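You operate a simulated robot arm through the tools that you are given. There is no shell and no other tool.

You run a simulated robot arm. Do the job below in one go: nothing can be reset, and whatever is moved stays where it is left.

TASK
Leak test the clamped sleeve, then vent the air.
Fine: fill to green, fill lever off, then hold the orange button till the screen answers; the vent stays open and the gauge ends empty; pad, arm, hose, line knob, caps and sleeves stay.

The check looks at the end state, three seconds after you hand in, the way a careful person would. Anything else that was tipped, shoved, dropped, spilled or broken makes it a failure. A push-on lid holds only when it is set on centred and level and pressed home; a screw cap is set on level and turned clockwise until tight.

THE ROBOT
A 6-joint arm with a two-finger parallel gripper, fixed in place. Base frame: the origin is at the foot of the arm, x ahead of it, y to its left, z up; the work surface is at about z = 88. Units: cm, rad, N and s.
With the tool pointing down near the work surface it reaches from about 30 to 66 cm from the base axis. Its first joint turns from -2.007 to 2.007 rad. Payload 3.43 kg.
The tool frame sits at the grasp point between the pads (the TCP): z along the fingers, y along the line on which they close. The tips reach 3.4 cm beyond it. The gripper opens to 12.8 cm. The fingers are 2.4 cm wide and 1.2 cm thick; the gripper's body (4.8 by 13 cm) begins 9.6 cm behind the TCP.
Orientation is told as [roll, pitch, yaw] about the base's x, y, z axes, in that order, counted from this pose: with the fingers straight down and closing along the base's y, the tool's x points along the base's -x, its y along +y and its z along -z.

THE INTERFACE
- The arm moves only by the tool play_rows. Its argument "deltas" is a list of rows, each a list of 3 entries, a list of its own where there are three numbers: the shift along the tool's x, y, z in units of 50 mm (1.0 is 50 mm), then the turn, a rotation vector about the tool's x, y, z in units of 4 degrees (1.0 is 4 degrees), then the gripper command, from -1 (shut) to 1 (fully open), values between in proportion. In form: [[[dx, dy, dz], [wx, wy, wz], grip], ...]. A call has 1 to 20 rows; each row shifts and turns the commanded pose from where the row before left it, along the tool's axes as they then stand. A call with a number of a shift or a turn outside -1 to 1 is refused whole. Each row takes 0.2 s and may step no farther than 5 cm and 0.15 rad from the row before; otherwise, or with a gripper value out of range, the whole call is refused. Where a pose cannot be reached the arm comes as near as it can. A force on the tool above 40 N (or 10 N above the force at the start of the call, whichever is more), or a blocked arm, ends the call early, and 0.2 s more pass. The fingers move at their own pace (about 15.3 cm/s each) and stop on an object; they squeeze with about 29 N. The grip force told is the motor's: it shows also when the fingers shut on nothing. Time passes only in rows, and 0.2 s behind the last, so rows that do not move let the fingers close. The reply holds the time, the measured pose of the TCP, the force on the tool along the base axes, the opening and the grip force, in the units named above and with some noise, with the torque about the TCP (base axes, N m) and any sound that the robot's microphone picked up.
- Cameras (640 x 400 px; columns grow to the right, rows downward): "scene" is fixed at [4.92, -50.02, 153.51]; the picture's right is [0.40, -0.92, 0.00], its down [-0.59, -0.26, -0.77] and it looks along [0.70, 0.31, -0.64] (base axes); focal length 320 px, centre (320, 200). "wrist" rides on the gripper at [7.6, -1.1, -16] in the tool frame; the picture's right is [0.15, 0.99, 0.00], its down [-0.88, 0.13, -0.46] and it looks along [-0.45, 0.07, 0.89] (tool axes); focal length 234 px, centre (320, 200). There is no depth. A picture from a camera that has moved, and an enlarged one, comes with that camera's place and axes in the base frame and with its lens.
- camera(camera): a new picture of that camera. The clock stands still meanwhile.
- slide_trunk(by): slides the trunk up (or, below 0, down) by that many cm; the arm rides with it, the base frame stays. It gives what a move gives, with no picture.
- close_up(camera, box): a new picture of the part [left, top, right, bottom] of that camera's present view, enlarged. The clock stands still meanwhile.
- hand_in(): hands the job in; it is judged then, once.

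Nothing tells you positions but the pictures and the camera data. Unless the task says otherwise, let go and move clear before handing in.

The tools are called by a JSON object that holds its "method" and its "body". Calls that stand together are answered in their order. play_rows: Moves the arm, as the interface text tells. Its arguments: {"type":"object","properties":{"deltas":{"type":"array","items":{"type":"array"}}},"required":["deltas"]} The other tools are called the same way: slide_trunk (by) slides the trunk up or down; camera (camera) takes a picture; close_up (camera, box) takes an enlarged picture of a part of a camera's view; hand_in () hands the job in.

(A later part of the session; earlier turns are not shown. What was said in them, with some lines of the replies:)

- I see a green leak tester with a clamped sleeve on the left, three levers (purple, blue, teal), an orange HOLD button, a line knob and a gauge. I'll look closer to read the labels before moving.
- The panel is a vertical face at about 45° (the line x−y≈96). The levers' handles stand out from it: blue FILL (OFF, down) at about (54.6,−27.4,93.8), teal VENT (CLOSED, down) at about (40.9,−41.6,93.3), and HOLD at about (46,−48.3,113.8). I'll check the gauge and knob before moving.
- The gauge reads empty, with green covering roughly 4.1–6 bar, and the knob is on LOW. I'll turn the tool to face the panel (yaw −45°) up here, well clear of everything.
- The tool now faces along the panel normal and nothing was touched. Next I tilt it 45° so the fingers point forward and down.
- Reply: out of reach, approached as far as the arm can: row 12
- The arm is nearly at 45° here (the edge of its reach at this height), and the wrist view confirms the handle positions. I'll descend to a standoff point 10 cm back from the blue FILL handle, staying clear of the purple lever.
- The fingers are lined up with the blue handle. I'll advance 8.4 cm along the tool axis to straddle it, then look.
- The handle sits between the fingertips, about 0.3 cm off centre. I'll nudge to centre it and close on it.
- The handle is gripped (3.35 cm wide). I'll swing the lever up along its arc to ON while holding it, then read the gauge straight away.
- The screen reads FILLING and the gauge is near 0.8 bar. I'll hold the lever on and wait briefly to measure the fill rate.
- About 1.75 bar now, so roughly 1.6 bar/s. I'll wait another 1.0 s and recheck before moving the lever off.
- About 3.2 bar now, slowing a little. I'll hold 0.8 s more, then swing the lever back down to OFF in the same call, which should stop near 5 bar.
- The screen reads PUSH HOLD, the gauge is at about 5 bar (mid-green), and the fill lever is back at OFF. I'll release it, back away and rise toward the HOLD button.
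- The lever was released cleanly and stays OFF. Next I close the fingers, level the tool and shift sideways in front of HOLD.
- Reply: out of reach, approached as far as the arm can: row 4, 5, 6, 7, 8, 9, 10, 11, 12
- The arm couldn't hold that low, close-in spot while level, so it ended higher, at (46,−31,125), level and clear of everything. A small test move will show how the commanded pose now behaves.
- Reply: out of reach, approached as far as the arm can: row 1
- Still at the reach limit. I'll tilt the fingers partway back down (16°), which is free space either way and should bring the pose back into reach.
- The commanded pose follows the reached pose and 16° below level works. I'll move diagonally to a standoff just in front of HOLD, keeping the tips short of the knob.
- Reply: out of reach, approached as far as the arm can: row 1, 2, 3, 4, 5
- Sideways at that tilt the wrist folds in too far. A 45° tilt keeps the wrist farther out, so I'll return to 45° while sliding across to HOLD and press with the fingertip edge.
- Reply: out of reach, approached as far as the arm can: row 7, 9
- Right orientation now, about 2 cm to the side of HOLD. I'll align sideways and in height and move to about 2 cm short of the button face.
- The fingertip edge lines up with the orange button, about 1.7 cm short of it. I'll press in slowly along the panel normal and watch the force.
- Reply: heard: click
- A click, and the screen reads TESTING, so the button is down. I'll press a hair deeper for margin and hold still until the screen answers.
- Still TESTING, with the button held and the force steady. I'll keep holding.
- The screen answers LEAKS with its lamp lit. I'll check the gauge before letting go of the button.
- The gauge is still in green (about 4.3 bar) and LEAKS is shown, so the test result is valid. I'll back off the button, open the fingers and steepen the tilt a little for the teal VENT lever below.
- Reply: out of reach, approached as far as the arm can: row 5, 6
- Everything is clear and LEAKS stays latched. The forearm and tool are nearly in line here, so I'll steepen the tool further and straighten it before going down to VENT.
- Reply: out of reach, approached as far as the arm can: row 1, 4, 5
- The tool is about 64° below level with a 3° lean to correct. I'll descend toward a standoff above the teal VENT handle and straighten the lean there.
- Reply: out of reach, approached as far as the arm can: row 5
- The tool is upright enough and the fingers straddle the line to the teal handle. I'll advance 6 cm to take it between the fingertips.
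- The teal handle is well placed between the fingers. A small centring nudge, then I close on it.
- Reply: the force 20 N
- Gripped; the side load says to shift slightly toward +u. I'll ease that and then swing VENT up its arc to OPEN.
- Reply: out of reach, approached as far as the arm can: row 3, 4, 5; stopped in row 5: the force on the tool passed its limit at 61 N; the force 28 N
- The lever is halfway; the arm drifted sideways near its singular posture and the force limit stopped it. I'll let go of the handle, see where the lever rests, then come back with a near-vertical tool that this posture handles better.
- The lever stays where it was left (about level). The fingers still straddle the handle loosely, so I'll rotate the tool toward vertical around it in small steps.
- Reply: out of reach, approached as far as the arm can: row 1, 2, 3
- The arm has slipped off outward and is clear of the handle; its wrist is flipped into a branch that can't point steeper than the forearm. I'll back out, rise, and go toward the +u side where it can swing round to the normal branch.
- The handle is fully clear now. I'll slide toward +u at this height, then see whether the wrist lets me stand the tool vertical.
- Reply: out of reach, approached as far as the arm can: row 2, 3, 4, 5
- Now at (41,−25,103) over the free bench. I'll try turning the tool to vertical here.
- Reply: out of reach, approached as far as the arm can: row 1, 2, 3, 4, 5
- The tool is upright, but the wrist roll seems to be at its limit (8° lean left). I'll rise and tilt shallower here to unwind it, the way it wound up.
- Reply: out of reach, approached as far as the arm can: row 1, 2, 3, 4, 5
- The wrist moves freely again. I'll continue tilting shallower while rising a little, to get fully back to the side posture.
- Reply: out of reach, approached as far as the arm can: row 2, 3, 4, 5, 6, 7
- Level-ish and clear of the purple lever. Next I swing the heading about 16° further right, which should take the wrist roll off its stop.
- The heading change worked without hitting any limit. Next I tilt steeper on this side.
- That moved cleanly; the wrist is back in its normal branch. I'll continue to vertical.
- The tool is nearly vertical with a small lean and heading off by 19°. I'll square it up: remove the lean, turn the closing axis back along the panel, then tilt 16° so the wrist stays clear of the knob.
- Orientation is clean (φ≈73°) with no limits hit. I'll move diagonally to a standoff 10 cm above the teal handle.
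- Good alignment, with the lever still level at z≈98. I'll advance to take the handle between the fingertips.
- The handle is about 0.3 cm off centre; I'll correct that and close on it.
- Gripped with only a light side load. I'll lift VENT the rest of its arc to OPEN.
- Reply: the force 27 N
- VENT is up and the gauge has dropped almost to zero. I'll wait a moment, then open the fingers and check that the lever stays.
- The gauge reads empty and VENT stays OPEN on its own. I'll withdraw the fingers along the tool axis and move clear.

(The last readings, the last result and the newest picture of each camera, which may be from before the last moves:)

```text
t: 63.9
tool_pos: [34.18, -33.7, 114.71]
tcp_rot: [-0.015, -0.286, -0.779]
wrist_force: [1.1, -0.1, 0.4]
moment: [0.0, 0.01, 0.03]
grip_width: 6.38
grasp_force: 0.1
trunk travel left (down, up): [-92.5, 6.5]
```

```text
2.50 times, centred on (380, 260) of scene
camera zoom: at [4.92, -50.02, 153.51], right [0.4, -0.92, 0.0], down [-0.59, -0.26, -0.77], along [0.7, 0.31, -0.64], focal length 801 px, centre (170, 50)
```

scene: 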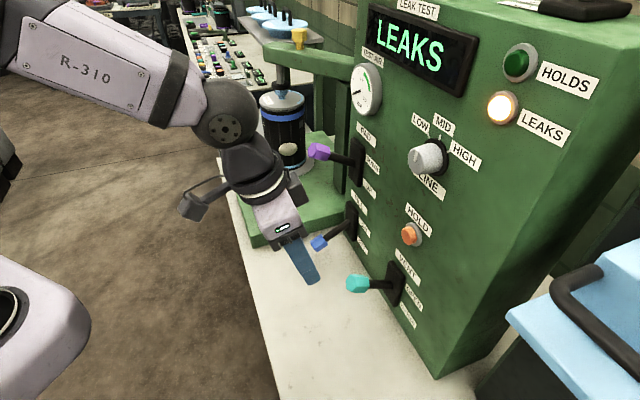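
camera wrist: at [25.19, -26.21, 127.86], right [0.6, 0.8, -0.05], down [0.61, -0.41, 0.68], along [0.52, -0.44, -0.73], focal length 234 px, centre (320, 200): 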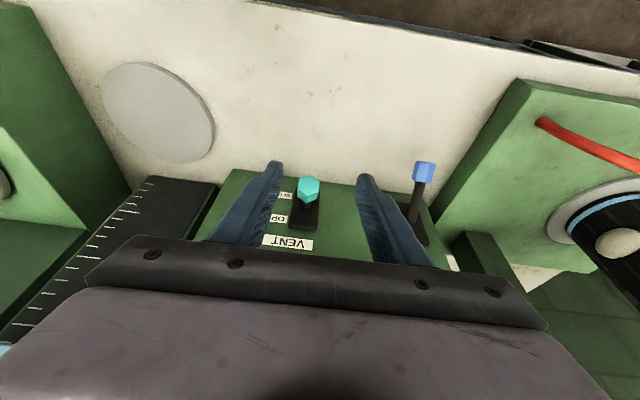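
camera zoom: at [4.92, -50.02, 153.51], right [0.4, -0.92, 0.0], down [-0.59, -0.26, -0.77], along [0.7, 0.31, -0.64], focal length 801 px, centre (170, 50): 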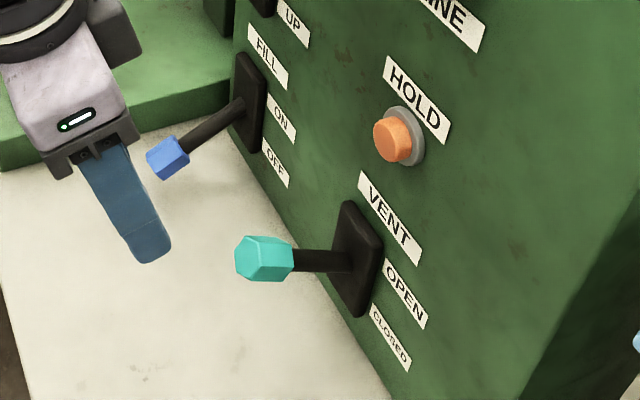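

The fingers are clear, VENT is fully up at OPEN, FILL is at OFF and the gauge is empty. One last look to confirm the knob, pad lever, hose and sleeve are as they were.

{"method": "close_up", "body": {"camera": "scene", "box": [400, 110, 490, 200]}}

{"method": "play_rows", "body": {"deltas": [[[0.2, 0, -0.4], [0, 0, 0], 0], [[0.2, 0, -0.4], [0, 0, 0], 0], [[0, 0, 0], [0, 0, 0], 0]]}}

{"method": "camera", "body": {"camera": "scene"}}

```text
4.44 times, centred on (445, 155) of scene
camera zoom: at [4.92, -50.02, 153.51], right [0.4, -0.92, 0.0], down [-0.59, -0.26, -0.77], along [0.7, 0.31, -0.64], focal length 1424 px, centre (-236, 400)
```

zoom: 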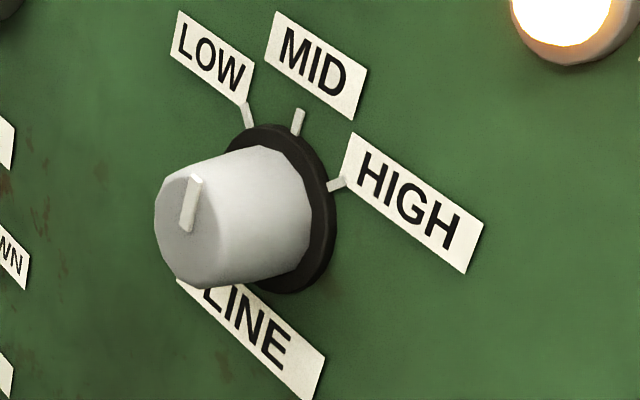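

```text
t: 64.7
tool_pos: [32.19, -31.64, 118.21]
tcp_rot: [-0.011, -0.285, -0.779]
wrist_force: [-0.3, 0.4, 0.8]
moment: [-0.03, 0.0, -0.01]
grip_width: 6.41
grasp_force: 0.1
trunk travel left (down, up): [-92.5, 6.5]
```

```text
taken
```

scene: 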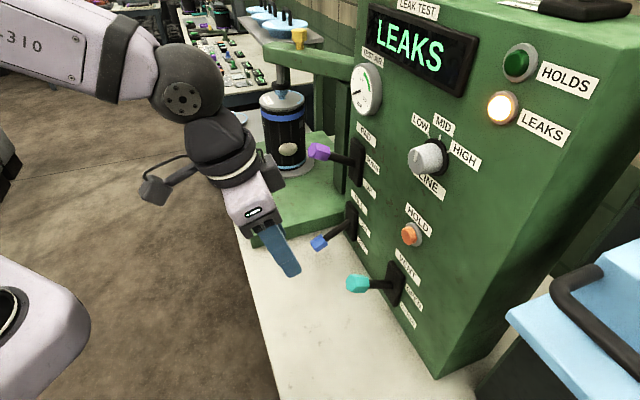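

The test has answered LEAKS, FILL is OFF, VENT is OPEN and the gauge is empty. The knob, pad lever, sleeve and hose look undisturbed, and the arm is clear, so I'm handing in.

{"method": "hand_in", "body": {}}

```text
The job is handed in.
```

I ran the leak test on the clamped sleeve and the tester's answer was **LEAKS**. The air is vented and the job is handed in.

- **Fill:** I filled to about 5 bar, in the green, and turned the fill lever back to OFF.
- **Hold:** I held the orange button until the screen changed from TESTING to LEAKS. The gauge was still in the green when it answered, at about 4.3 bar.
- **Vent:** The vent lever is up at OPEN and stays there on its own, and the gauge reads empty.
- **Vent lever stop:** My first lift of the vent lever stopped halfway when the force on the tool reached 61 N, over its 40 N limit. I let go, came back at a better angle and lifted it the rest of the way. The lever moved and held normally afterwards.
- **Everything else:** The line knob, pad lever, hose and sleeve looked unmoved in the last pictures, as far as the arm left them in view. The arm is open and clear of the panel.
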